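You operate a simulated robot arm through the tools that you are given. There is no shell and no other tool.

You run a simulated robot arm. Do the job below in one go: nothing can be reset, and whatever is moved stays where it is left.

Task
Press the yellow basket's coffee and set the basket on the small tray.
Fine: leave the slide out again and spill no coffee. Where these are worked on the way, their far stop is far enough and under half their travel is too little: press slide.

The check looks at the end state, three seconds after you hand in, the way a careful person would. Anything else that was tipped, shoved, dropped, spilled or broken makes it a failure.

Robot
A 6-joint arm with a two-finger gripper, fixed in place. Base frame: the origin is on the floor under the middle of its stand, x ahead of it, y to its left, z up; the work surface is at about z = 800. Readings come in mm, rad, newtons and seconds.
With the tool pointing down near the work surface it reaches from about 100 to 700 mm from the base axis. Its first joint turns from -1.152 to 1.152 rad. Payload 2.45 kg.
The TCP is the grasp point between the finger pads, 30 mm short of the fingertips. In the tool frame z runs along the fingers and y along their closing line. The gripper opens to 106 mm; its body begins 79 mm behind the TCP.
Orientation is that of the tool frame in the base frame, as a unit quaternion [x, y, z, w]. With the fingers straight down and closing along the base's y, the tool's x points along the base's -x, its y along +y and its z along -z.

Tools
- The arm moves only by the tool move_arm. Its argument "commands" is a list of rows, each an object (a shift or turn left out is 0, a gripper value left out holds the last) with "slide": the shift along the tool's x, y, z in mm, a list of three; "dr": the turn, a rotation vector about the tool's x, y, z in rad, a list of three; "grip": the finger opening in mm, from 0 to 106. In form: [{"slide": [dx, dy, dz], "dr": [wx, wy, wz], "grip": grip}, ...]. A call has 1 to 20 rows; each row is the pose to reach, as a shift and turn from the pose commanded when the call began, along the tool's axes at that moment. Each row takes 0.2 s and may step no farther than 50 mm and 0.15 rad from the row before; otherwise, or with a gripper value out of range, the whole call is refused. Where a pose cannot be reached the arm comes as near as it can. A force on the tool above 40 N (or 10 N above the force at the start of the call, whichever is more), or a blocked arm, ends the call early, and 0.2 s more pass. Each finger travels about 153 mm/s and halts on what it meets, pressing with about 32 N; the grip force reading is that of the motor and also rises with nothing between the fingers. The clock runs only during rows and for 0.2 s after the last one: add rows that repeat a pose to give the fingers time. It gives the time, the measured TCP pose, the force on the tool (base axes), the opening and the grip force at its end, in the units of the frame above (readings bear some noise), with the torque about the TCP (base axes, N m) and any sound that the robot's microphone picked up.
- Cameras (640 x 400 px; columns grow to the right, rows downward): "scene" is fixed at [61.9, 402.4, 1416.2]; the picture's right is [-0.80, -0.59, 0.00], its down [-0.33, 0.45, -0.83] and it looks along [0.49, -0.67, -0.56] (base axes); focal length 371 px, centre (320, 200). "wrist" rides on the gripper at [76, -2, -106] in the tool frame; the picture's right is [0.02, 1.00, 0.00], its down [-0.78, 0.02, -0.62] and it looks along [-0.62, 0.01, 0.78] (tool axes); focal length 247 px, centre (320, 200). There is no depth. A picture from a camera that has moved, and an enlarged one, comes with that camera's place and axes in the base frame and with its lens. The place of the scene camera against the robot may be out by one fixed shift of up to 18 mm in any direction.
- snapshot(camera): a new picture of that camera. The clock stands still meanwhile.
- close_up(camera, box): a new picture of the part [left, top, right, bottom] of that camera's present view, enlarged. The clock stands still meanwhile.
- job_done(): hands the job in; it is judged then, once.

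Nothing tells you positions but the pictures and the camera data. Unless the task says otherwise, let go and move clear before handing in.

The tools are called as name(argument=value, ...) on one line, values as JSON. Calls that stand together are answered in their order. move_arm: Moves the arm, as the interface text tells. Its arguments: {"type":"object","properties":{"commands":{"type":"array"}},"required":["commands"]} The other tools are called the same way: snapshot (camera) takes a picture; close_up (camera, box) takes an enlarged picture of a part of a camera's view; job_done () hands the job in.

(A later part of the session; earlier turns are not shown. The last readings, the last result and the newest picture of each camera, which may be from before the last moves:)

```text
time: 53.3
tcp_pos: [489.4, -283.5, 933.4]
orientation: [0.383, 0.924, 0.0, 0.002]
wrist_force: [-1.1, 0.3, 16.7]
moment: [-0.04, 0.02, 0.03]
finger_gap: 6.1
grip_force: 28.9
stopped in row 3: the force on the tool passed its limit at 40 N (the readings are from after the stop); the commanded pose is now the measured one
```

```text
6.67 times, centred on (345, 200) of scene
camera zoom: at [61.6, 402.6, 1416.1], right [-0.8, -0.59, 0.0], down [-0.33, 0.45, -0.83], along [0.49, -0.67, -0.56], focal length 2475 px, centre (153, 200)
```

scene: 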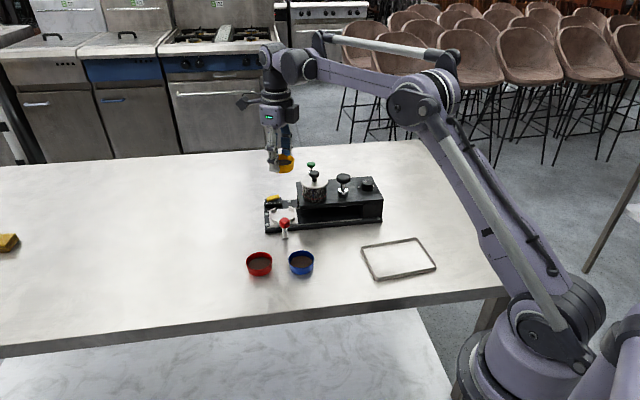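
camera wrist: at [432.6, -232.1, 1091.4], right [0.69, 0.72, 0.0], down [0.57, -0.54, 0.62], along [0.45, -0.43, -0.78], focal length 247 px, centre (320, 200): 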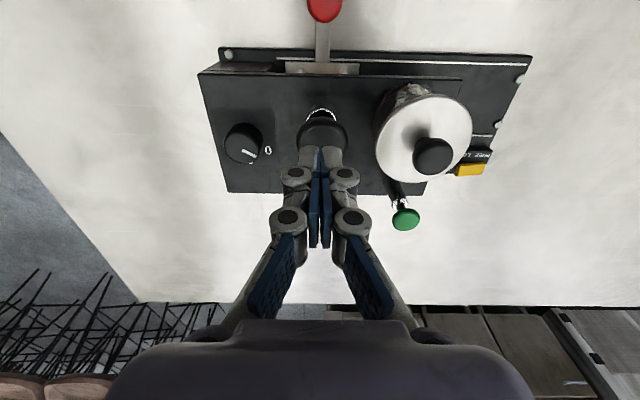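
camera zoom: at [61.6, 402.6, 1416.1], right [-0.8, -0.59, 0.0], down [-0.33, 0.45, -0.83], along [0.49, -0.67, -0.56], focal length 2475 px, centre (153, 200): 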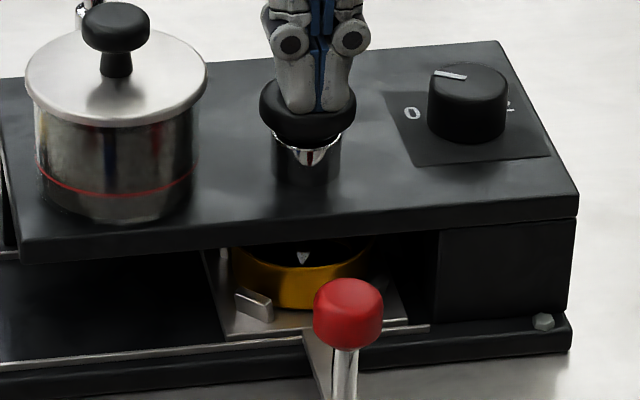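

The plunger is firmly at its stop. Now I'll rise slowly and see whether it springs back.

move_arm(commands=[{"slide": [0, 0, -3], "grip": 0}, {"slide": [0, 0, -7], "grip": 0}, {"slide": [0, 0, -12], "grip": 0}, {"slide": [0, 0, -17], "grip": 0}, {"slide": [0, 0, -22], "grip": 0}, {"slide": [0, 0, -28], "grip": 0}, {"slide": [0, 0, -40], "grip": 0}, {"slide": [0, 0, -60], "grip": 0}, {"slide": [0, 0, -80], "grip": 0}])

close_up(camera="scene", box=[300, 155, 390, 240])

snapshot(camera="wrist")

```text
time: 55.3
tcp_pos: [486.9, -281.8, 1010.7]
orientation: [0.383, 0.924, -0.001, 0.001]
wrist_force: [0.3, -0.7, -0.8]
moment: [-0.03, 0.02, 0.01]
finger_gap: 0.0
grip_force: 28.2
```

```text
4.71 times, centred on (345, 198) of scene
camera zoom: at [61.9, 402.4, 1416.2], right [-0.8, -0.59, 0.0], down [-0.33, 0.45, -0.83], along [0.49, -0.67, -0.56], focal length 1747 px, centre (202, 212)
```

zoom: 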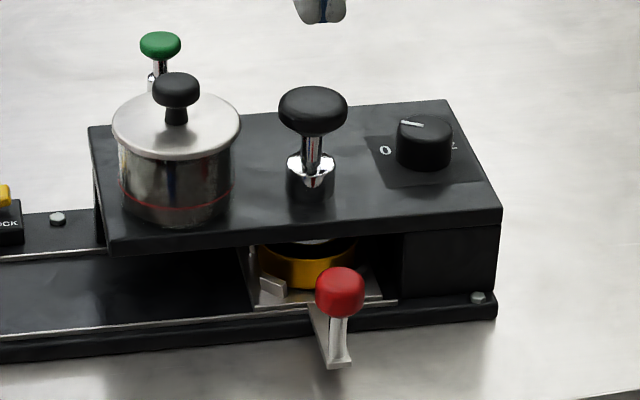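

```text
taken
camera wrist: at [432.0, -228.6, 1117.8], right [0.69, 0.72, 0.0], down [0.56, -0.54, 0.62], along [0.45, -0.43, -0.78], focal length 247 px, centre (320, 200)
```

wrist: 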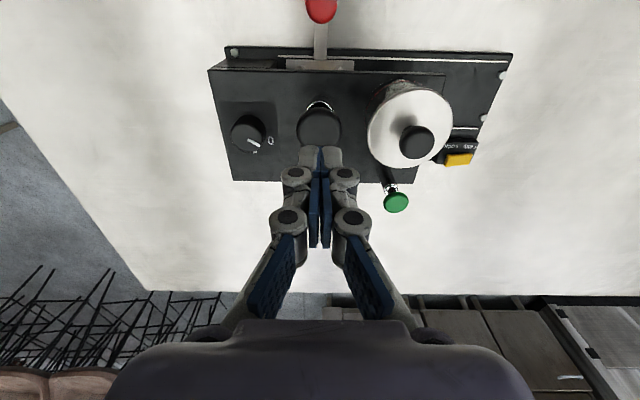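

The plunger sprang fully back up. Now I'll return over the red handle to pull the slide out again.

move_arm(commands=[{"slide": [20, 0, -10], "grip": 0}, {"slide": [45, 0, -10], "grip": 0}, {"slide": [65, -0.3, -10], "grip": 30}, {"slide": [76.6, -0.6, -5], "grip": 60}, {"slide": [76.6, -0.6, 15], "grip": 60}, {"slide": [76.6, -0.6, 35], "grip": 60}, {"slide": [76.6, -0.6, 50], "grip": 60}, {"slide": [76.6, -0.6, 50], "grip": 60}])

snapshot(camera="wrist")

close_up(camera="wrist", box=[230, 60, 410, 200])

```text
time: 57.1
tcp_pos: [432.9, -229.6, 961.6]
orientation: [0.383, 0.924, 0.0, 0.002]
wrist_force: [0.3, -0.4, 0.4]
moment: [0.03, -0.02, -0.01]
finger_gap: 60.0
grip_force: 0.0
```

```text
taken
camera wrist: at [377.6, -176.5, 1068.6], right [0.69, 0.72, 0.0], down [0.56, -0.54, 0.62], along [0.45, -0.43, -0.78], focal length 247 px, centre (320, 200)
```

wrist: 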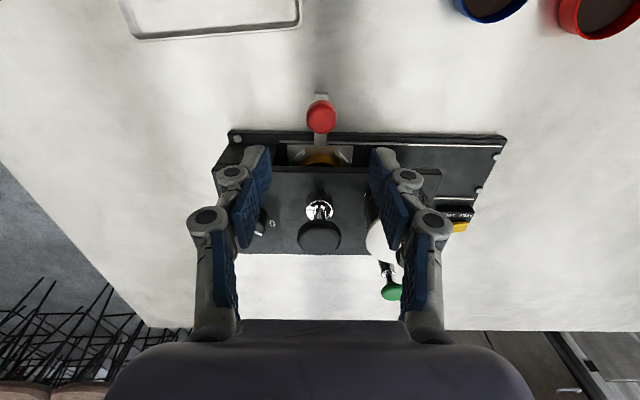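

```text
2.86 times, centred on (320, 130) of wrist
camera zoom: at [377.6, -176.5, 1068.6], right [0.69, 0.72, 0.0], down [0.56, -0.54, 0.62], along [0.45, -0.43, -0.78], focal length 706 px, centre (320, 400)
```

zoom: 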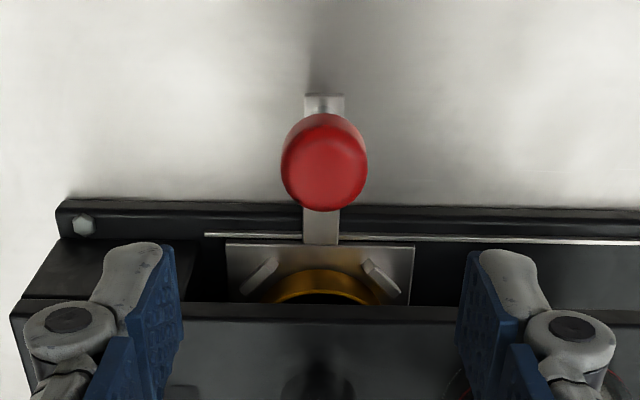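

The red knob is directly beneath. I'll lower the open fork around it and close loosely to 29 mm.

move_arm(commands=[{"slide": [0.5, 0.2, 25], "grip": 60}, {"slide": [0.5, 0.2, 55], "grip": 60}, {"slide": [0.5, 0.2, 80], "grip": 60}, {"slide": [0.5, 0.2, 91], "grip": 60}, {"slide": [0.5, 0.2, 91], "grip": 45}, {"slide": [0.5, 0.2, 91], "grip": 35}, {"slide": [0.5, 0.2, 91], "grip": 29}, {"slide": [0.5, 0.2, 91], "grip": 29}])

close_up(camera="wrist", box=[220, 80, 420, 260])

close_up(camera="scene", box=[300, 155, 390, 240])

```text
time: 58.9
tcp_pos: [434.2, -230.9, 869.8]
orientation: [0.382, 0.924, -0.001, 0.002]
wrist_force: [0.3, 0.6, 1.0]
moment: [0.02, 0.03, 0.01]
finger_gap: 28.8
grip_force: 0.1
```

```text
2.22 times, centred on (320, 170) of wrist
camera zoom: at [378.5, -176.9, 978.1], right [0.69, 0.72, 0.0], down [0.56, -0.54, 0.62], along [0.45, -0.43, -0.78], focal length 549 px, centre (320, 267)
```

zoom: 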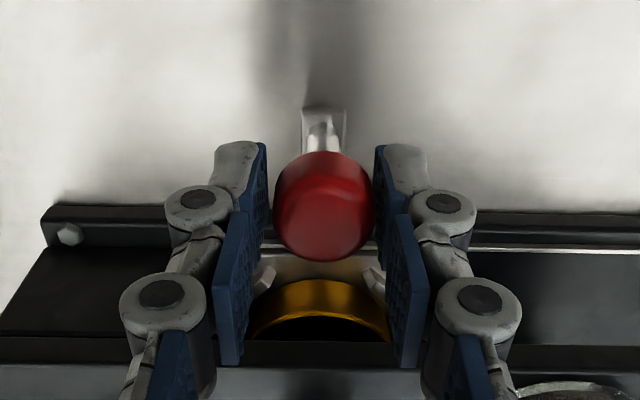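

```text
4.71 times, centred on (345, 198) of scene
camera zoom: at [61.9, 402.4, 1416.2], right [-0.8, -0.59, 0.0], down [-0.33, 0.45, -0.83], along [0.49, -0.67, -0.56], focal length 1747 px, centre (202, 212)
```

zoom: 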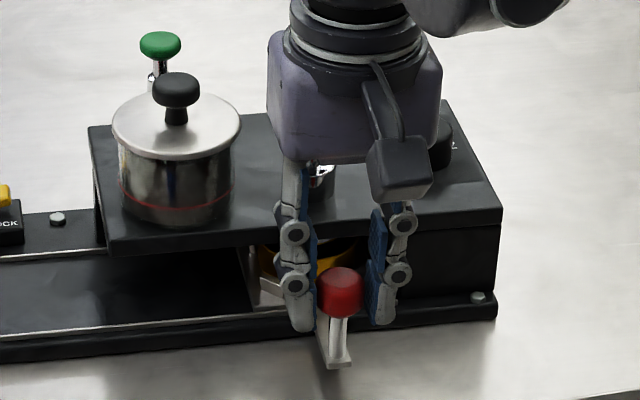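

The fork is around the knob. I'll pull the slide outward gently.

move_arm(commands=[{"slide": [0, 2, 0], "grip": 29}, {"slide": [0, 6, 0], "grip": 29}, {"slide": [0, 12, 0], "grip": 29}, {"slide": [0, 20, 0], "grip": 29}, {"slide": [0, 28, 0], "grip": 29}, {"slide": [0, 36, 0], "grip": 29}, {"slide": [0, 45, 0], "grip": 29}, {"slide": [0, 54, 0], "grip": 29}, {"slide": [0, 63, 0], "grip": 29}, {"slide": [0, 72, 0], "grip": 29}, {"slide": [0, 81, 0], "grip": 29}, {"slide": [0, 90, 0], "grip": 29}, {"slide": [0, 99, 0], "grip": 29}, {"slide": [0, 108, 0], "grip": 29}, {"slide": [0, 117, 0], "grip": 29}, {"slide": [0, 126, 0], "grip": 29}, {"slide": [0, 134, 0], "grip": 29}, {"slide": [0, 141, 0], "grip": 29}, {"slide": [0, 146, 0], "grip": 29}, {"slide": [0, 150, 0], "grip": 29}])

close_up(camera="scene", box=[250, 155, 400, 250])

```text
time: 63.1
tcp_pos: [539.4, -123.1, 870.9]
orientation: [0.383, 0.924, 0.0, 0.001]
wrist_force: [-0.2, -0.7, 0.6]
moment: [-0.02, 0.0, -0.03]
finger_gap: 29.7
grip_force: 0.1
```

```text
4.21 times, centred on (325, 202) of scene
camera zoom: at [61.9, 402.4, 1416.2], right [-0.8, -0.59, 0.0], down [-0.33, 0.45, -0.83], along [0.49, -0.67, -0.56], focal length 1563 px, centre (299, 190)
```

zoom: 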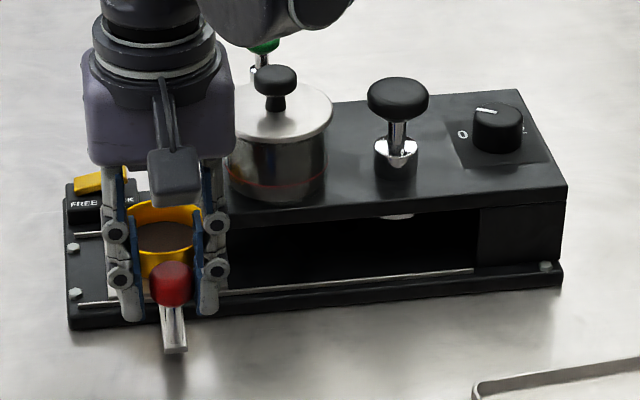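

Almost fully out. I'll finish the last centimetre in small steps until the outer stop.

move_arm(commands=[{"slide": [0, 2, 0], "grip": 29}, {"slide": [0, 4, 0], "grip": 29}, {"slide": [0, 6, 0], "grip": 29}, {"slide": [0, 8, 0], "grip": 29}, {"slide": [0, 9.5, 0], "grip": 29}, {"slide": [0, 11, 0], "grip": 29}])

close_up(camera="scene", box=[250, 165, 340, 250])

close_up(camera="wrist", box=[220, 80, 420, 260])

```text
time: 64.5
tcp_pos: [546.4, -114.5, 870.0]
orientation: [0.383, 0.924, 0.0, 0.002]
wrist_force: [1.2, 0.2, 0.1]
moment: [-0.02, 0.0, 0.01]
finger_gap: 28.9
grip_force: 0.1
```

```text
4.71 times, centred on (295, 208) of scene
camera zoom: at [61.9, 402.4, 1416.2], right [-0.8, -0.59, 0.0], down [-0.33, 0.45, -0.83], along [0.49, -0.67, -0.56], focal length 1747 px, centre (438, 165)
```

zoom: 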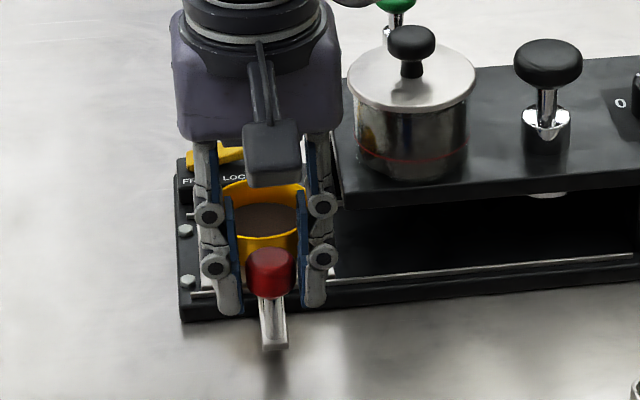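

```text
2.22 times, centred on (320, 170) of wrist
camera zoom: at [491.8, -62.1, 978.0], right [0.69, 0.72, 0.0], down [0.56, -0.54, 0.62], along [0.45, -0.43, -0.78], focal length 549 px, centre (320, 267)
```

zoom: 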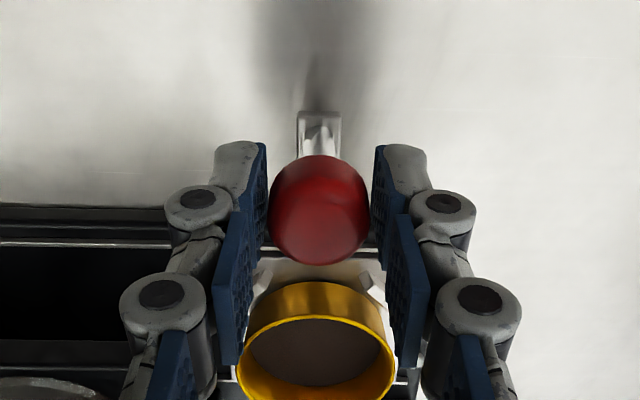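

Still no stop felt; I'll go a few more millimetres.

move_arm(commands=[{"slide": [0, 1.5, 0], "grip": 29}, {"slide": [0, 3, 0], "grip": 29}, {"slide": [0, 4.5, 0], "grip": 29}])

close_up(camera="wrist", box=[220, 80, 420, 260])

```text
time: 65.3
tcp_pos: [549.3, -111.8, 871.2]
orientation: [0.383, 0.924, -0.001, 0.002]
wrist_force: [-5.1, -2.3, 0.1]
moment: [-0.04, 0.12, -0.04]
finger_gap: 32.8
grip_force: 2.5
```

```text
2.22 times, centred on (320, 170) of wrist
camera zoom: at [494.6, -59.8, 978.0], right [0.69, 0.72, 0.0], down [0.56, -0.54, 0.62], along [0.45, -0.43, -0.78], focal length 549 px, centre (320, 267)
```

zoom: 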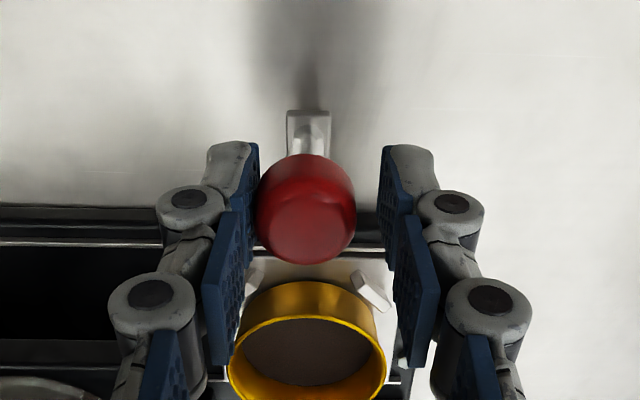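

The outer stop is reached, so the slide is out again. I'll back off, open, and rise clear, then turn to the basket orientation.

move_arm(commands=[{"slide": [0, -3, 0], "grip": 40}, {"slide": [0, -3, 0], "grip": 60}, {"slide": [0, -3, 0], "grip": 60}, {"slide": [0, -3, -15], "grip": 60}, {"slide": [0, -3, -45], "grip": 60}, {"slide": [0, -3, -85], "grip": 64}, {"slide": [0, -3, -120], "grip": 64}, {"slide": [0, -3, -120], "grip": 64}])

snapshot(camera="wrist")

close_up(camera="scene", box=[258, 185, 318, 240])

close_up(camera="wrist", box=[250, 70, 390, 230])

```text
time: 67.1
tcp_pos: [549.2, -114.6, 994.0]
orientation: [0.383, 0.924, 0.0, 0.002]
wrist_force: [-0.5, -1.3, -0.2]
moment: [0.0, 0.0, 0.04]
finger_gap: 64.1
grip_force: 0.1
```

```text
taken
camera wrist: at [492.7, -60.7, 1100.0], right [0.69, 0.72, 0.0], down [0.56, -0.54, 0.62], along [0.45, -0.43, -0.78], focal length 247 px, centre (320, 200)
```

wrist: 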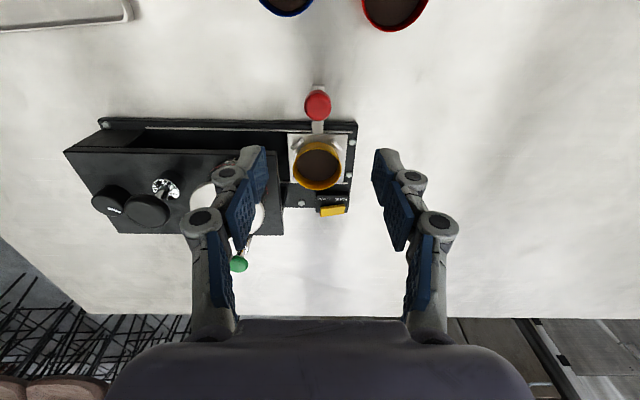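

```text
7.27 times, centred on (288, 212) of scene
camera zoom: at [61.9, 402.4, 1416.2], right [-0.8, -0.59, 0.0], down [-0.33, 0.45, -0.83], along [0.49, -0.67, -0.56], focal length 2700 px, centre (553, 109)
```

zoom: 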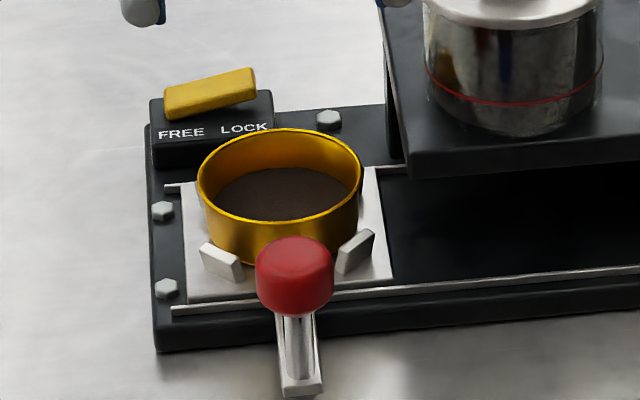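

```text
2.50 times, centred on (320, 150) of wrist
camera zoom: at [492.7, -60.7, 1100.0], right [0.69, 0.72, 0.0], down [0.56, -0.54, 0.62], along [0.45, -0.43, -0.78], focal length 617 px, centre (320, 325)
```

zoom: 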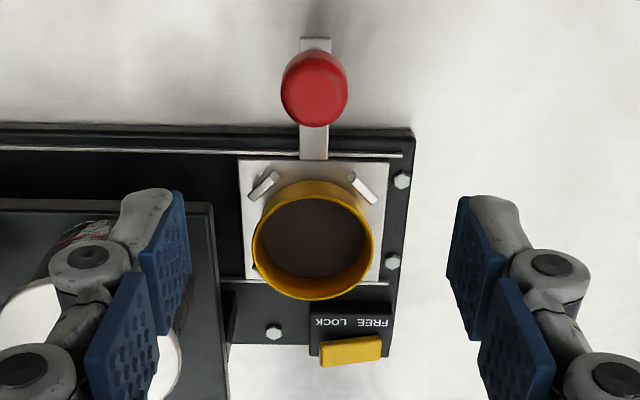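

The coffee surface is visibly lower and flat, so it's pressed, and the slide is out. Now I'll turn back to the earlier basket orientation above the carriage.

move_arm(commands=[{"slide": [-5.6, 0.1, 0], "dr": [0, 0, 0.1396], "grip": 72}, {"slide": [-11.2, 0.2, 0], "dr": [0, 0, 0.2793], "grip": 72}, {"slide": [-16.8, 0.4, 0], "dr": [0, 0, 0.4189], "grip": 72}, {"slide": [-22.3, 0.5, 0], "dr": [0, 0, 0.5585], "grip": 72}, {"slide": [-27.9, 0.6, 0], "dr": [0, 0, 0.6981], "grip": 72}, {"slide": [-33.5, 0.7, 0], "dr": [0, 0, 0.8378], "grip": 72}, {"slide": [-39.1, 0.8, 0], "dr": [0, 0, 0.9774], "grip": 72}, {"slide": [-44.7, 1, 0], "dr": [0, 0, 1.117], "grip": 72}, {"slide": [-50.3, 1.1, 0], "dr": [0, 0, 1.2566], "grip": 72}, {"slide": [-55.9, 1.2, 0], "dr": [0, 0, 1.3963], "grip": 72}, {"slide": [-61.5, 1.3, 0], "dr": [0, 0, 1.5359], "grip": 72}, {"slide": [-67, 1.4, 0], "dr": [0, 0, 1.6755], "grip": 72}, {"slide": [-72.6, 1.6, 0], "dr": [0, 0, 1.8151], "grip": 72}, {"slide": [-78.2, 1.7, 0], "dr": [0, 0, 1.9548], "grip": 72}, {"slide": [-83.8, 1.8, 0], "dr": [0, 0, 2.0944], "grip": 72}, {"slide": [-83.8, 1.8, 20], "dr": [0, 0, 2.0944], "grip": 72}, {"slide": [-83.8, 1.8, 20], "dr": [0, 0, 2.0944], "grip": 72}])

snapshot(camera="wrist")

close_up(camera="wrist", box=[240, 40, 400, 170])

```text
time: 70.7
tcp_pos: [607.5, -172.1, 971.4]
orientation: [0.992, 0.13, 0.001, 0.0]
wrist_force: [0.0, -0.2, -0.1]
moment: [0.01, 0.02, 0.01]
finger_gap: 71.8
grip_force: 0.1
```

```text
taken
camera wrist: at [681.2, -150.5, 1079.4], right [0.28, -0.96, 0.0], down [-0.75, -0.22, 0.62], along [-0.59, -0.17, -0.78], focal length 247 px, centre (320, 200)
```

wrist: 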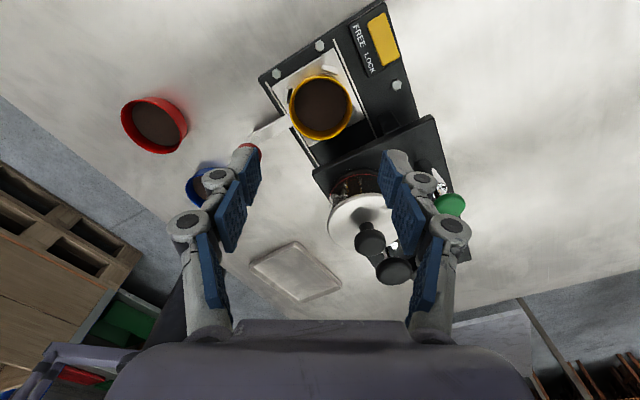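

```text
3.08 times, centred on (320, 105) of wrist
camera zoom: at [681.2, -150.5, 1079.4], right [0.28, -0.96, 0.0], down [-0.75, -0.22, 0.62], along [-0.59, -0.17, -0.78], focal length 760 px, centre (320, 492)
```

zoom: 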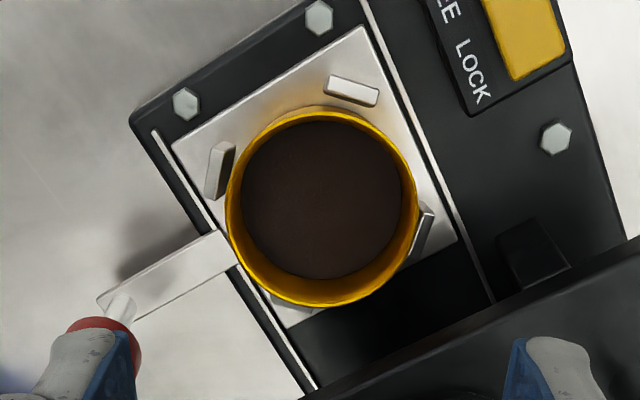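

The basket is centred nearly below. I'll shift about 3 mm, narrow to 68 mm, and lower to just above the chock tops.

move_arm(commands=[{"slide": [-2.7, -0.5, 10], "grip": 68}, {"slide": [-2.7, -0.5, 30], "grip": 68}, {"slide": [-2.7, -0.5, 50], "grip": 68}, {"slide": [-2.7, -0.5, 70], "grip": 68}, {"slide": [-2.7, -0.5, 85], "grip": 68}, {"slide": [-2.7, -0.5, 95], "grip": 68}, {"slide": [-2.7, -0.5, 102], "grip": 68}, {"slide": [-2.7, -0.5, 102], "grip": 68}])

close_up(camera="wrist", box=[220, 70, 420, 220])

close_up(camera="scene", box=[260, 175, 320, 240])

```text
time: 72.5
tcp_pos: [604.9, -172.2, 868.6]
orientation: [0.991, 0.131, 0.001, 0.0]
wrist_force: [-0.3, -0.1, 0.1]
moment: [-0.01, -0.01, 0.0]
finger_gap: 68.1
grip_force: 0.0
```

```text
2.67 times, centred on (320, 145) of wrist
camera zoom: at [679.4, -151.0, 976.6], right [0.28, -0.96, 0.0], down [-0.75, -0.22, 0.62], along [-0.59, -0.18, -0.78], focal length 659 px, centre (320, 347)
```

zoom: 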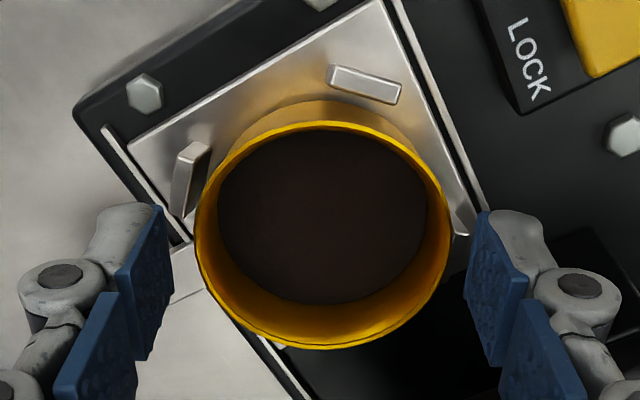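

```text
6.15 times, centred on (290, 208) of scene
camera zoom: at [61.9, 402.4, 1416.2], right [-0.8, -0.59, 0.0], down [-0.33, 0.45, -0.83], along [0.49, -0.67, -0.56], focal length 2284 px, centre (505, 154)
```

zoom: 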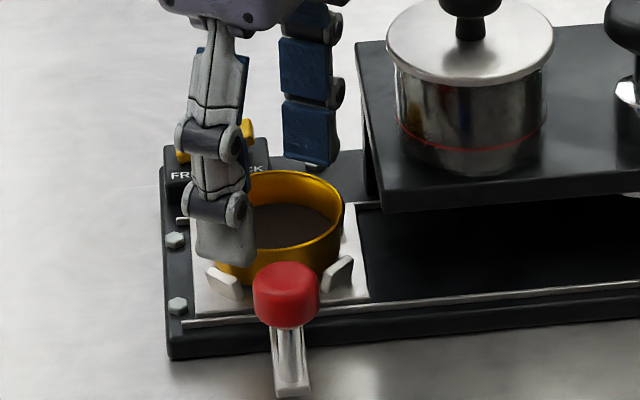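

The fingers straddle the basket well. I'll go down the last 8 mm and close gradually.

move_arm(commands=[{"slide": [1, 0.5, 3], "grip": 68}, {"slide": [1, 0.5, 6], "grip": 68}, {"slide": [1, 0.5, 8.5], "grip": 68}, {"slide": [1, 0.5, 8.5], "grip": 64}, {"slide": [1, 0.5, 8.5], "grip": 61}, {"slide": [1, 0.5, 8.5], "grip": 59}])

close_up(camera="wrist", box=[220, 70, 420, 220])

close_up(camera="scene", box=[268, 190, 308, 235])

```text
time: 73.9
tcp_pos: [606.8, -171.8, 861.5]
orientation: [0.992, 0.13, 0.002, 0.001]
wrist_force: [0.1, 0.2, 0.2]
moment: [0.0, -0.01, 0.0]
finger_gap: 59.0
grip_force: 0.0
```

```text
2.67 times, centred on (320, 145) of wrist
camera zoom: at [680.0, -150.7, 968.4], right [0.28, -0.96, 0.0], down [-0.75, -0.22, 0.62], along [-0.59, -0.18, -0.78], focal length 659 px, centre (320, 347)
```

zoom: 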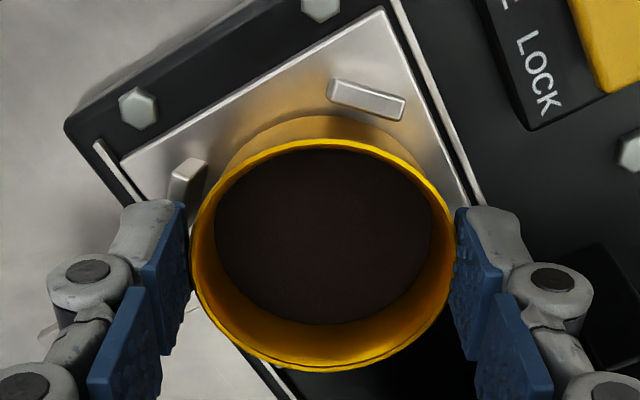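

```text
8.89 times, centred on (288, 212) of scene
camera zoom: at [61.9, 402.4, 1416.2], right [-0.8, -0.59, 0.0], down [-0.33, 0.45, -0.83], along [0.49, -0.67, -0.56], focal length 3300 px, centre (604, 89)
```

zoom: 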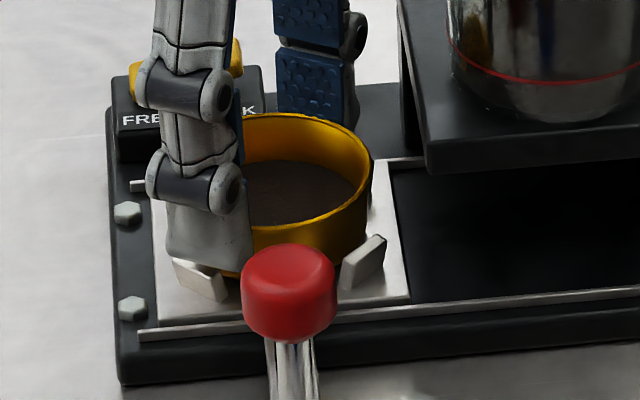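

The pads are just touching. I'll go 2 mm deeper for a better hold, then close fully.

move_arm(commands=[{"slide": [0, 0, 1], "grip": 60}, {"slide": [0, 0, 2], "grip": 60}, {"slide": [0, 0, 2], "grip": 57}, {"slide": [0, 0, 2], "grip": 54}, {"slide": [0, 0, 2], "grip": 50}, {"slide": [0, 0, 2], "grip": 48}, {"slide": [0, 0, 2], "grip": 48}])

close_up(camera="wrist", box=[220, 70, 420, 220])

close_up(camera="scene", box=[268, 190, 308, 235])

```text
time: 75.5
tcp_pos: [607.1, -171.9, 859.2]
orientation: [0.991, 0.13, 0.001, 0.0]
wrist_force: [0.2, -0.1, 3.0]
moment: [-0.03, 0.01, 0.0]
finger_gap: 53.6
grip_force: 31.4
```

```text
2.67 times, centred on (320, 145) of wrist
camera zoom: at [680.0, -150.5, 966.8], right [0.28, -0.96, 0.0], down [-0.75, -0.22, 0.62], along [-0.59, -0.18, -0.78], focal length 659 px, centre (320, 347)
```

zoom: 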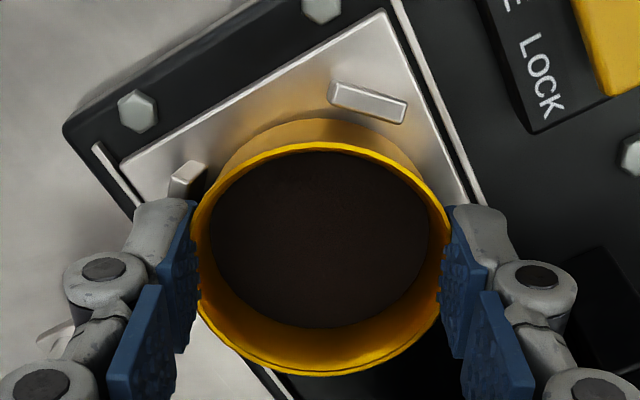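

```text
8.89 times, centred on (288, 212) of scene
camera zoom: at [61.8, 402.4, 1416.2], right [-0.8, -0.59, 0.0], down [-0.33, 0.45, -0.83], along [0.49, -0.67, -0.56], focal length 3300 px, centre (604, 89)
```

zoom: 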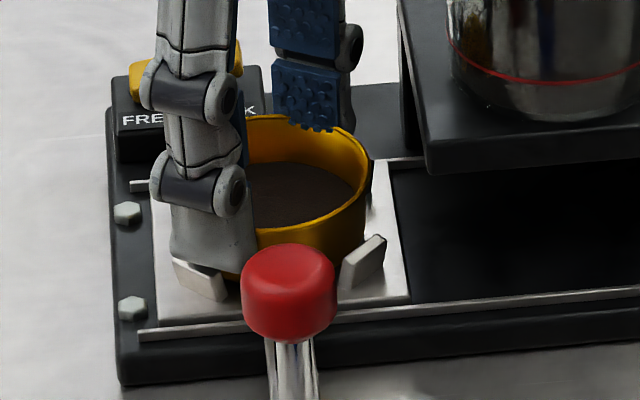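

Gripped at 53.6 mm. I'll lift slowly out of the chocks and check.

move_arm(commands=[{"slide": [0, 0, -1], "grip": 48}, {"slide": [0, 0, -3], "grip": 48}, {"slide": [0, 0, -6], "grip": 48}, {"slide": [0, 0, -10], "grip": 48}, {"slide": [0, 0, -14], "grip": 48}, {"slide": [0, 0, -18], "grip": 48}, {"slide": [0, 0, -20], "grip": 48}])

close_up(camera="wrist", box=[220, 70, 420, 220])

close_up(camera="scene", box=[268, 180, 308, 235])

```text
time: 77.1
tcp_pos: [607.1, -171.9, 879.1]
orientation: [0.991, 0.131, 0.001, 0.001]
wrist_force: [0.6, 0.7, -0.6]
moment: [-0.01, -0.01, 0.0]
finger_gap: 53.7
grip_force: 31.5
```

```text
2.67 times, centred on (320, 145) of wrist
camera zoom: at [680.4, -150.7, 986.2], right [0.28, -0.96, 0.0], down [-0.75, -0.22, 0.62], along [-0.59, -0.18, -0.78], focal length 659 px, centre (320, 347)
```

zoom: 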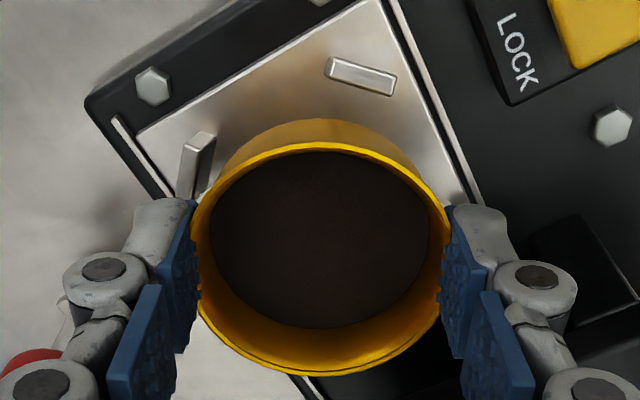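

```text
7.27 times, centred on (288, 208) of scene
camera zoom: at [61.9, 402.4, 1416.2], right [-0.8, -0.59, 0.0], down [-0.33, 0.45, -0.83], along [0.49, -0.67, -0.56], focal length 2700 px, centre (553, 146)
```

zoom: 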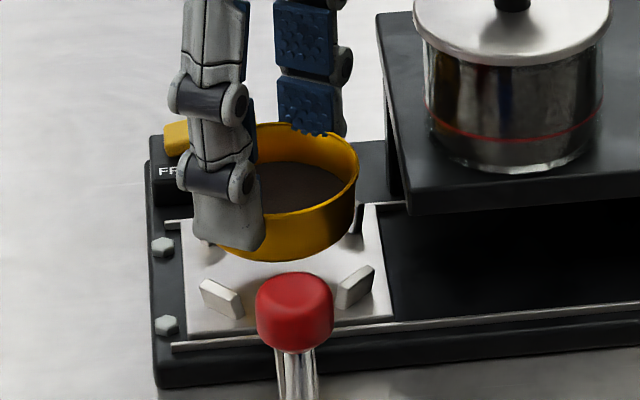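

The basket came out cleanly and is held as before. I'll carry it slowly: up to clear the red knob, then forward away from the hopper.

move_arm(commands=[{"slide": [0, 0, -3], "grip": 48}, {"slide": [0, 0, -9], "grip": 48}, {"slide": [0, 0, -17], "grip": 48}, {"slide": [0, 0, -26], "grip": 48}, {"slide": [0, 0, -35], "grip": 48}, {"slide": [0, 0, -44], "grip": 48}, {"slide": [0, 0, -51], "grip": 48}, {"slide": [0, 0, -55], "grip": 48}, {"slide": [-1.5, -2.6, -56], "grip": 48}, {"slide": [-4.5, -7.8, -56], "grip": 48}, {"slide": [-8.5, -14.7, -56], "grip": 48}, {"slide": [-13, -22.5, -56], "grip": 48}, {"slide": [-17.5, -30.3, -56], "grip": 48}, {"slide": [-22, -38.1, -56], "grip": 48}, {"slide": [-26.5, -45.8, -56], "grip": 48}, {"slide": [-31, -53.6, -56], "grip": 48}, {"slide": [-35, -60.5, -56], "grip": 48}, {"slide": [-38, -65.7, -56], "grip": 48}, {"slide": [-40, -69.2, -56], "grip": 48}])

close_up(camera="wrist", box=[220, 70, 420, 220])

snapshot(camera="scene")

```text
time: 81.1
tcp_pos: [550.3, -117.1, 932.9]
orientation: [0.991, 0.131, 0.001, 0.0]
wrist_force: [-0.8, 0.3, -0.4]
moment: [0.01, 0.01, -0.02]
finger_gap: 53.5
grip_force: 32.2
```

```text
2.67 times, centred on (320, 145) of wrist
camera zoom: at [623.0, -94.7, 1041.2], right [0.28, -0.96, 0.0], down [-0.75, -0.22, 0.62], along [-0.59, -0.18, -0.78], focal length 659 px, centre (320, 347)
```

zoom: 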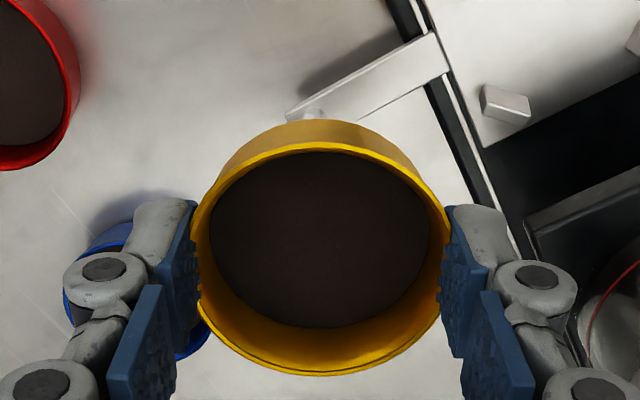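

```text
taken
```

scene: 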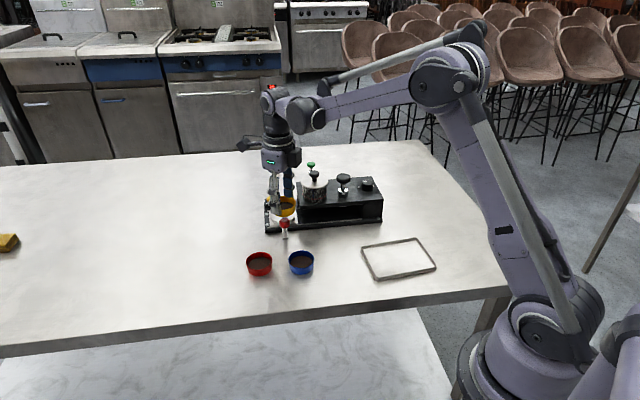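

No slip so far. I'll carry it on toward the tray at the same gentle pace.

move_arm(commands=[{"slide": [-2, 0.2, 0], "grip": 48}, {"slide": [-6, 0.7, 0], "grip": 48}, {"slide": [-12, 1.5, 0], "grip": 48}, {"slide": [-20, 2.5, 0], "grip": 48}, {"slide": [-29, 3.6, 0], "grip": 48}, {"slide": [-38, 4.7, 0], "grip": 48}, {"slide": [-47, 5.8, 0], "grip": 48}, {"slide": [-56, 6.9, 0], "grip": 48}, {"slide": [-65, 8, 0], "grip": 48}, {"slide": [-74, 9.1, 0], "grip": 48}, {"slide": [-83, 10.3, 0], "grip": 48}, {"slide": [-92, 11.4, 0], "grip": 48}, {"slide": [-101, 12.5, 0], "grip": 48}, {"slide": [-110, 13.6, 0], "grip": 48}, {"slide": [-118, 14.6, 0], "grip": 48}, {"slide": [-125, 15.5, 0], "grip": 48}, {"slide": [-131, 16.2, 0], "grip": 48}, {"slide": [-136, 16.8, 0], "grip": 48}, {"slide": [-139, 17.2, 0], "grip": 48}])

close_up(camera="wrist", box=[220, 70, 420, 220])

```text
time: 85.1
tcp_pos: [421.7, -169.2, 933.2]
orientation: [0.991, 0.131, 0.001, 0.0]
wrist_force: [-0.3, 0.1, -0.4]
moment: [0.01, -0.01, -0.01]
finger_gap: 53.7
grip_force: 31.4
```

```text
2.67 times, centred on (320, 145) of wrist
camera zoom: at [493.6, -147.1, 1041.3], right [0.28, -0.96, 0.0], down [-0.75, -0.22, 0.62], along [-0.59, -0.17, -0.78], focal length 659 px, centre (320, 347)
```

zoom: 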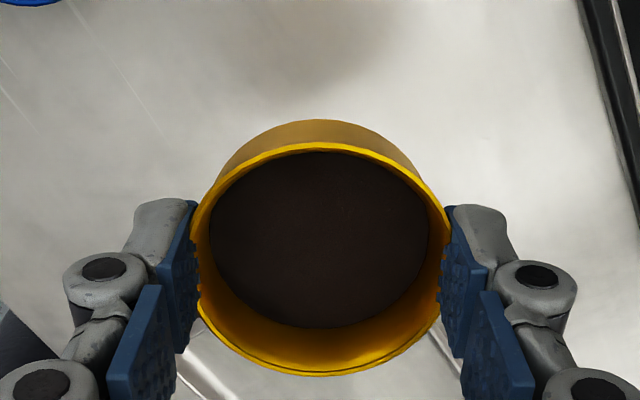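

move_arm(commands=[{"slide": [-2, 0.2, 0], "grip": 48}, {"slide": [-6, 0.7, 0], "grip": 48}, {"slide": [-12, 1.5, 0], "grip": 48}, {"slide": [-20, 2.5, 0], "grip": 48}, {"slide": [-29, 3.6, 0], "grip": 48}, {"slide": [-38, 4.7, 0], "grip": 48}, {"slide": [-47, 5.8, 0], "grip": 48}, {"slide": [-56, 6.9, 0], "grip": 48}, {"slide": [-65, 8, 0], "grip": 48}, {"slide": [-74, 9.1, 0], "grip": 48}, {"slide": [-83, 10.3, 0], "grip": 48}, {"slide": [-92, 11.4, 0], "grip": 48}, {"slide": [-101, 12.5, 0], "grip": 48}, {"slide": [-110, 13.6, 0], "grip": 48}, {"slide": [-118, 14.6, 0], "grip": 48}, {"slide": [-125, 15.5, 0], "grip": 48}, {"slide": [-131, 16.2, 0], "grip": 48}, {"slide": [-136, 16.8, 0], "grip": 48}, {"slide": [-139, 17.2, 0], "grip": 48}])

snapshot(camera="wrist")

snapshot(camera="scene")

close_up(camera="wrist", box=[200, 30, 440, 240])

```text
time: 89.1
tcp_pos: [290.0, -220.7, 933.8]
orientation: [0.991, 0.131, 0.001, 0.001]
wrist_force: [-0.3, 1.0, -0.2]
moment: [-0.03, 0.01, 0.05]
finger_gap: 53.6
grip_force: 31.9
```

```text
taken
camera wrist: at [363.8, -199.5, 1040.7], right [0.28, -0.96, 0.0], down [-0.75, -0.22, 0.62], along [-0.59, -0.18, -0.78], focal length 247 px, centre (320, 200)
```

wrist: 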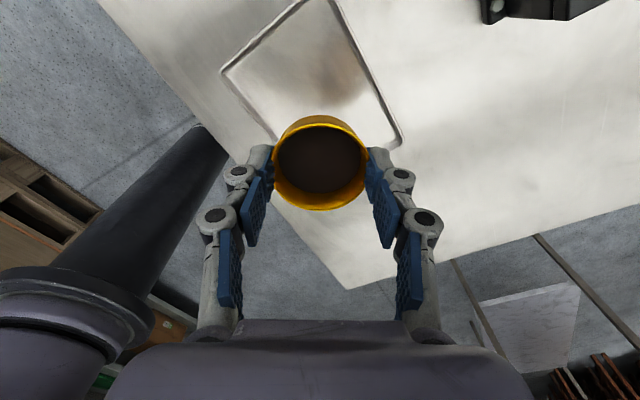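

```text
taken
```

scene: 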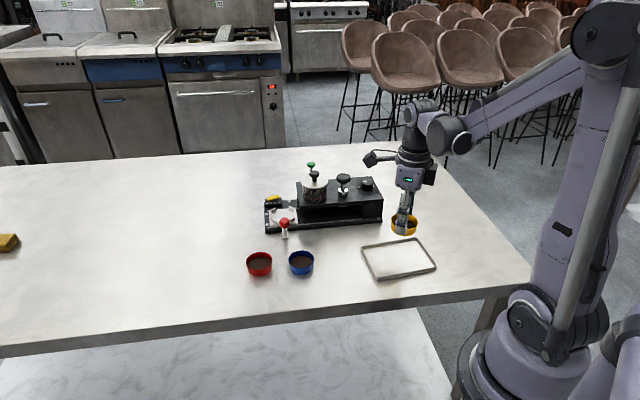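

```text
1.90 times, centred on (320, 135) of wrist
camera zoom: at [363.8, -199.5, 1040.7], right [0.28, -0.96, 0.0], down [-0.75, -0.22, 0.62], along [-0.59, -0.18, -0.78], focal length 470 px, centre (320, 324)
```

zoom: 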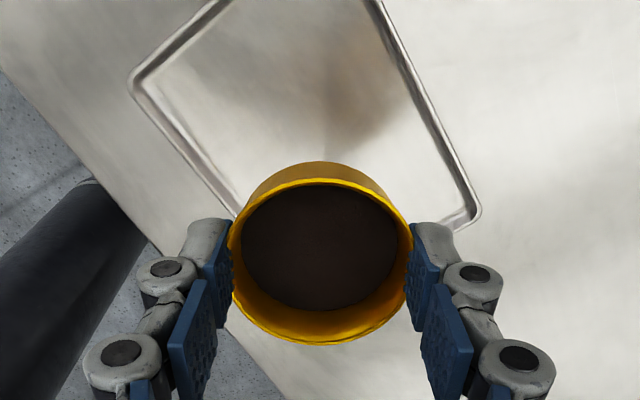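

The basket is over the tray centre, still well held. I'll lower slowly toward the tray floor.

move_arm(commands=[{"slide": [0, 0, 2], "grip": 48}, {"slide": [0, 0, 7], "grip": 48}, {"slide": [0, 0, 14], "grip": 48}, {"slide": [0, 0, 22], "grip": 48}, {"slide": [0, 0, 30], "grip": 48}, {"slide": [0, 0, 38], "grip": 48}, {"slide": [0, 0, 46], "grip": 48}, {"slide": [0, 0, 54], "grip": 48}, {"slide": [0, 0, 62], "grip": 48}, {"slide": [0, 0, 69], "grip": 48}, {"slide": [0, 0, 74], "grip": 48}, {"slide": [0, 0, 78], "grip": 48}, {"slide": [0, 0, 80], "grip": 48}])

close_up(camera="wrist", box=[200, 30, 440, 240])

close_up(camera="scene", box=[350, 210, 450, 290])

```text
time: 91.9
tcp_pos: [291.1, -221.9, 853.8]
orientation: [0.991, 0.131, 0.002, 0.001]
wrist_force: [-0.3, 0.2, 0.0]
moment: [0.04, 0.01, -0.02]
finger_gap: 53.7
grip_force: 32.4
```

```text
1.90 times, centred on (320, 135) of wrist
camera zoom: at [364.2, -199.8, 961.6], right [0.28, -0.96, 0.0], down [-0.75, -0.22, 0.62], along [-0.59, -0.18, -0.78], focal length 470 px, centre (320, 324)
```

zoom: 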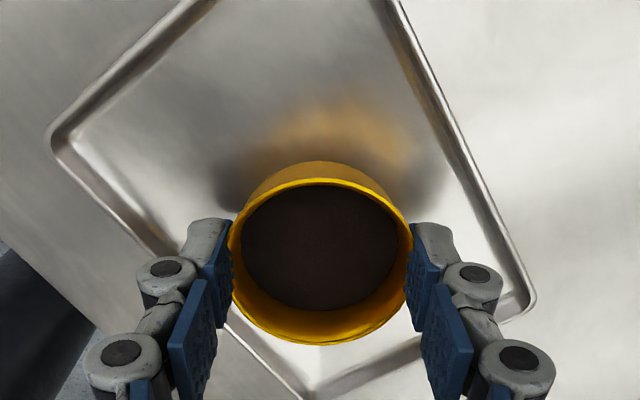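

```text
5.00 times, centred on (400, 250) of scene
camera zoom: at [61.9, 402.4, 1416.2], right [-0.8, -0.59, 0.0], down [-0.33, 0.45, -0.83], along [0.49, -0.67, -0.56], focal length 1856 px, centre (-80, -50)
```

zoom: 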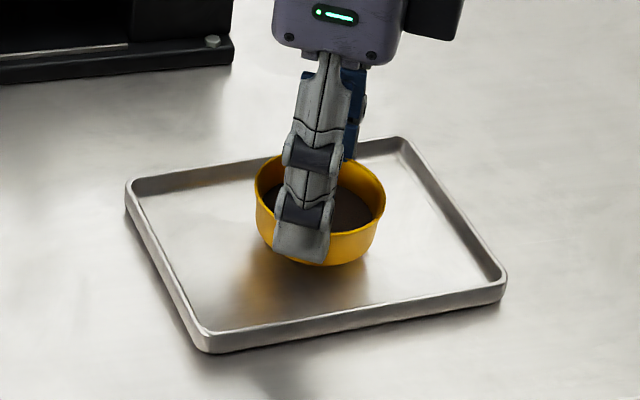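

It's well inside the tray. I'll lower in small steps until it touches.

move_arm(commands=[{"slide": [0, 0, 1.5], "grip": 48}, {"slide": [0, 0, 3], "grip": 48}, {"slide": [0, 0, 4.5], "grip": 48}, {"slide": [0, 0, 6], "grip": 48}])

close_up(camera="scene", box=[375, 225, 435, 275])

```text
time: 92.9
tcp_pos: [290.7, -221.2, 848.3]
orientation: [0.992, 0.13, 0.001, 0.001]
wrist_force: [0.3, -0.4, 0.9]
moment: [0.02, 0.04, 0.0]
finger_gap: 53.7
grip_force: 32.0
```

```text
8.00 times, centred on (405, 250) of scene
camera zoom: at [61.9, 402.4, 1416.2], right [-0.8, -0.59, 0.0], down [-0.33, 0.45, -0.83], along [0.49, -0.67, -0.56], focal length 2970 px, centre (-360, -200)
```

zoom: 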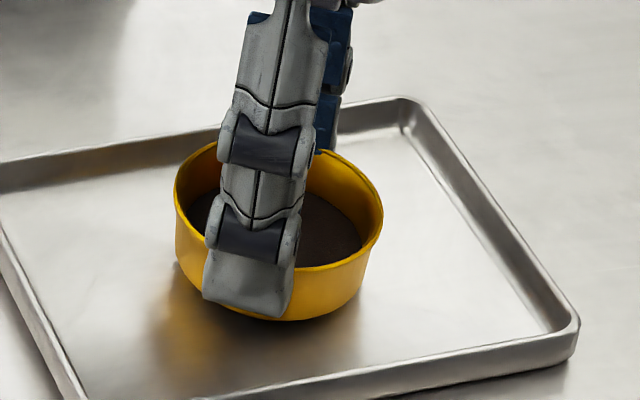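

move_arm(commands=[{"slide": [0, 0, 1], "grip": 48}, {"slide": [0, 0, 2], "grip": 48}, {"slide": [0, 0, 3], "grip": 48}])

close_up(camera="scene", box=[375, 225, 435, 275])

```text
time: 93.7
tcp_pos: [291.1, -220.3, 845.9]
orientation: [0.992, 0.13, 0.001, 0.001]
wrist_force: [-0.7, -0.6, 16.6]
moment: [-0.15, 0.0, 0.02]
finger_gap: 53.8
grip_force: 31.9
```

```text
8.00 times, centred on (405, 250) of scene
camera zoom: at [61.7, 402.5, 1416.1], right [-0.8, -0.59, 0.0], down [-0.33, 0.45, -0.83], along [0.49, -0.67, -0.56], focal length 2970 px, centre (-360, -200)
```

zoom: 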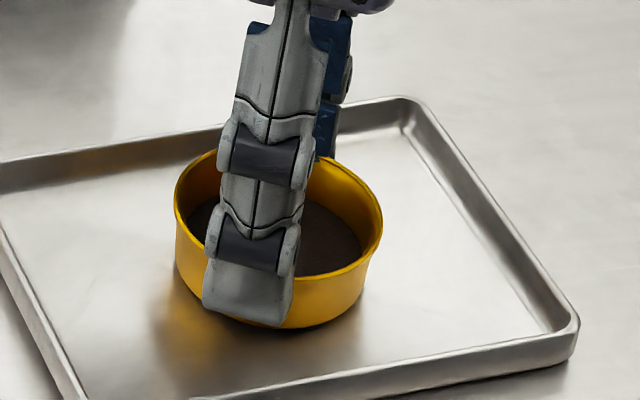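

The basket is on the tray (16.6 N contact). I'll ease off slightly and open gradually.

move_arm(commands=[{"slide": [0, 0, -0.7], "grip": 50}, {"slide": [0, 0, -0.7], "grip": 54}, {"slide": [0, 0, -0.7], "grip": 55}, {"slide": [0, 0, -0.7], "grip": 56}, {"slide": [0, 0, -0.7], "grip": 57}, {"slide": [0, 0, -0.7], "grip": 58}, {"slide": [0, 0, -0.7], "grip": 60}, {"slide": [0, 0, -0.7], "grip": 63}, {"slide": [0, 0, -0.7], "grip": 66}, {"slide": [0, 0, -0.7], "grip": 68}, {"slide": [0, 0, -0.7], "grip": 68}])

close_up(camera="scene", box=[375, 225, 435, 275])

close_up(camera="wrist", box=[200, 30, 440, 240])

```text
time: 96.1
tcp_pos: [290.8, -221.3, 845.3]
orientation: [0.991, 0.13, 0.0, 0.001]
wrist_force: [-0.8, -0.1, 0.2]
moment: [-0.02, -0.01, 0.01]
finger_gap: 68.1
grip_force: 0.0
```

```text
8.00 times, centred on (405, 250) of scene
camera zoom: at [61.9, 402.4, 1416.2], right [-0.8, -0.59, 0.0], down [-0.33, 0.45, -0.83], along [0.49, -0.67, -0.56], focal length 2970 px, centre (-360, -200)
```

zoom: 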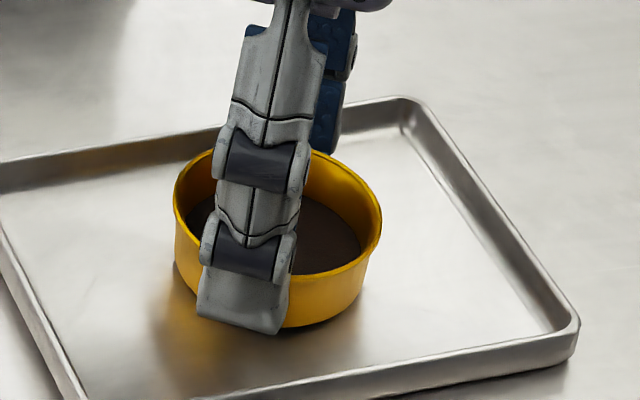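

```text
1.90 times, centred on (320, 135) of wrist
camera zoom: at [364.1, -200.1, 952.8], right [0.28, -0.96, 0.0], down [-0.75, -0.22, 0.62], along [-0.59, -0.18, -0.78], focal length 470 px, centre (320, 324)
```

zoom: 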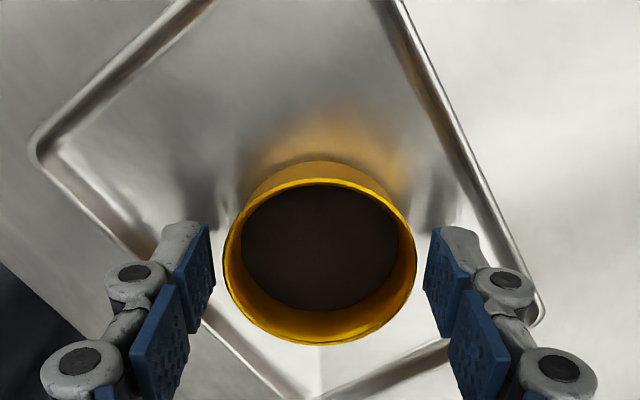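

Released; the basket stands level in the middle of the tray and the fingers are clear on both sides. I'll rise straight up and inspect everything.

move_arm(commands=[{"slide": [0, 0, -4], "grip": 68}, {"slide": [0, 0, -12], "grip": 68}, {"slide": [0, 0, -25], "grip": 70}, {"slide": [0, 0, -45], "grip": 70}, {"slide": [0, 0, -75], "grip": 70}, {"slide": [0, 0, -110], "grip": 70}, {"slide": [0, 0, -150], "grip": 70}, {"slide": [0, 0, -190], "grip": 70}, {"slide": [0, 0, -220], "grip": 70}, {"slide": [0, 0, -220], "grip": 70}])

snapshot(camera="scene")

close_up(camera="scene", box=[230, 150, 450, 290])

close_up(camera="scene", box=[360, 225, 445, 285])

snapshot(camera="wrist")

```text
time: 98.3
tcp_pos: [290.7, -220.9, 1066.3]
orientation: [0.991, 0.131, 0.002, 0.001]
wrist_force: [-0.2, -0.1, -0.2]
moment: [-0.01, 0.01, 0.0]
finger_gap: 69.8
grip_force: 0.0
```

```text
taken
```

scene: 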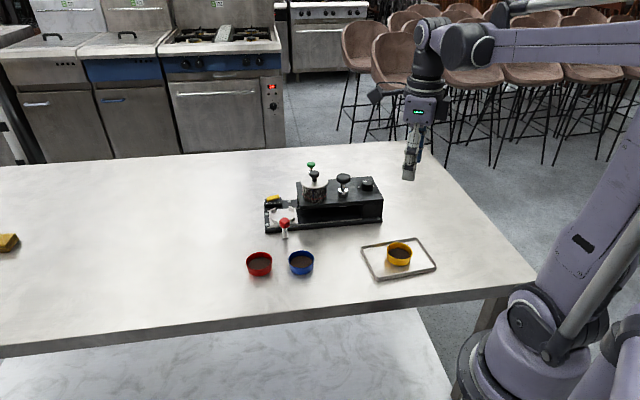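

```text
2.86 times, centred on (340, 220) of scene
camera zoom: at [61.9, 402.4, 1416.2], right [-0.8, -0.59, 0.0], down [-0.33, 0.45, -0.83], along [0.49, -0.67, -0.56], focal length 1061 px, centre (263, 143)
```

zoom: 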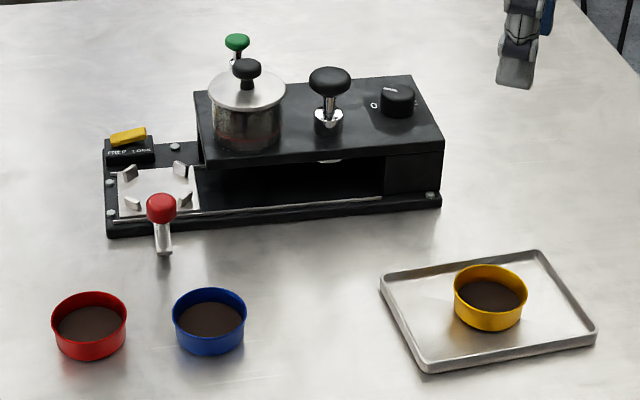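

```text
6.67 times, centred on (402, 255) of scene
camera zoom: at [61.9, 402.4, 1416.2], right [-0.8, -0.59, 0.0], down [-0.33, 0.45, -0.83], along [0.49, -0.67, -0.56], focal length 2475 px, centre (-230, -167)
```

zoom: 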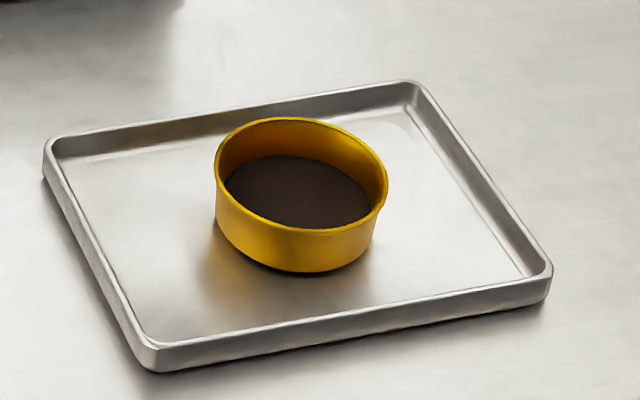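

```text
taken
camera wrist: at [364.3, -199.3, 1174.8], right [0.28, -0.96, 0.0], down [-0.75, -0.22, 0.62], along [-0.59, -0.18, -0.78], focal length 247 px, centre (320, 200)
```

wrist: 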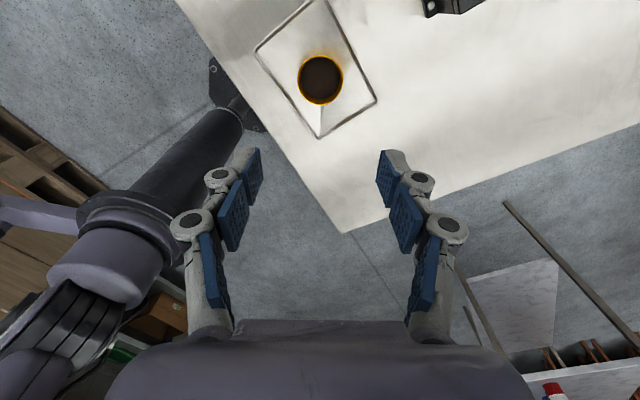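

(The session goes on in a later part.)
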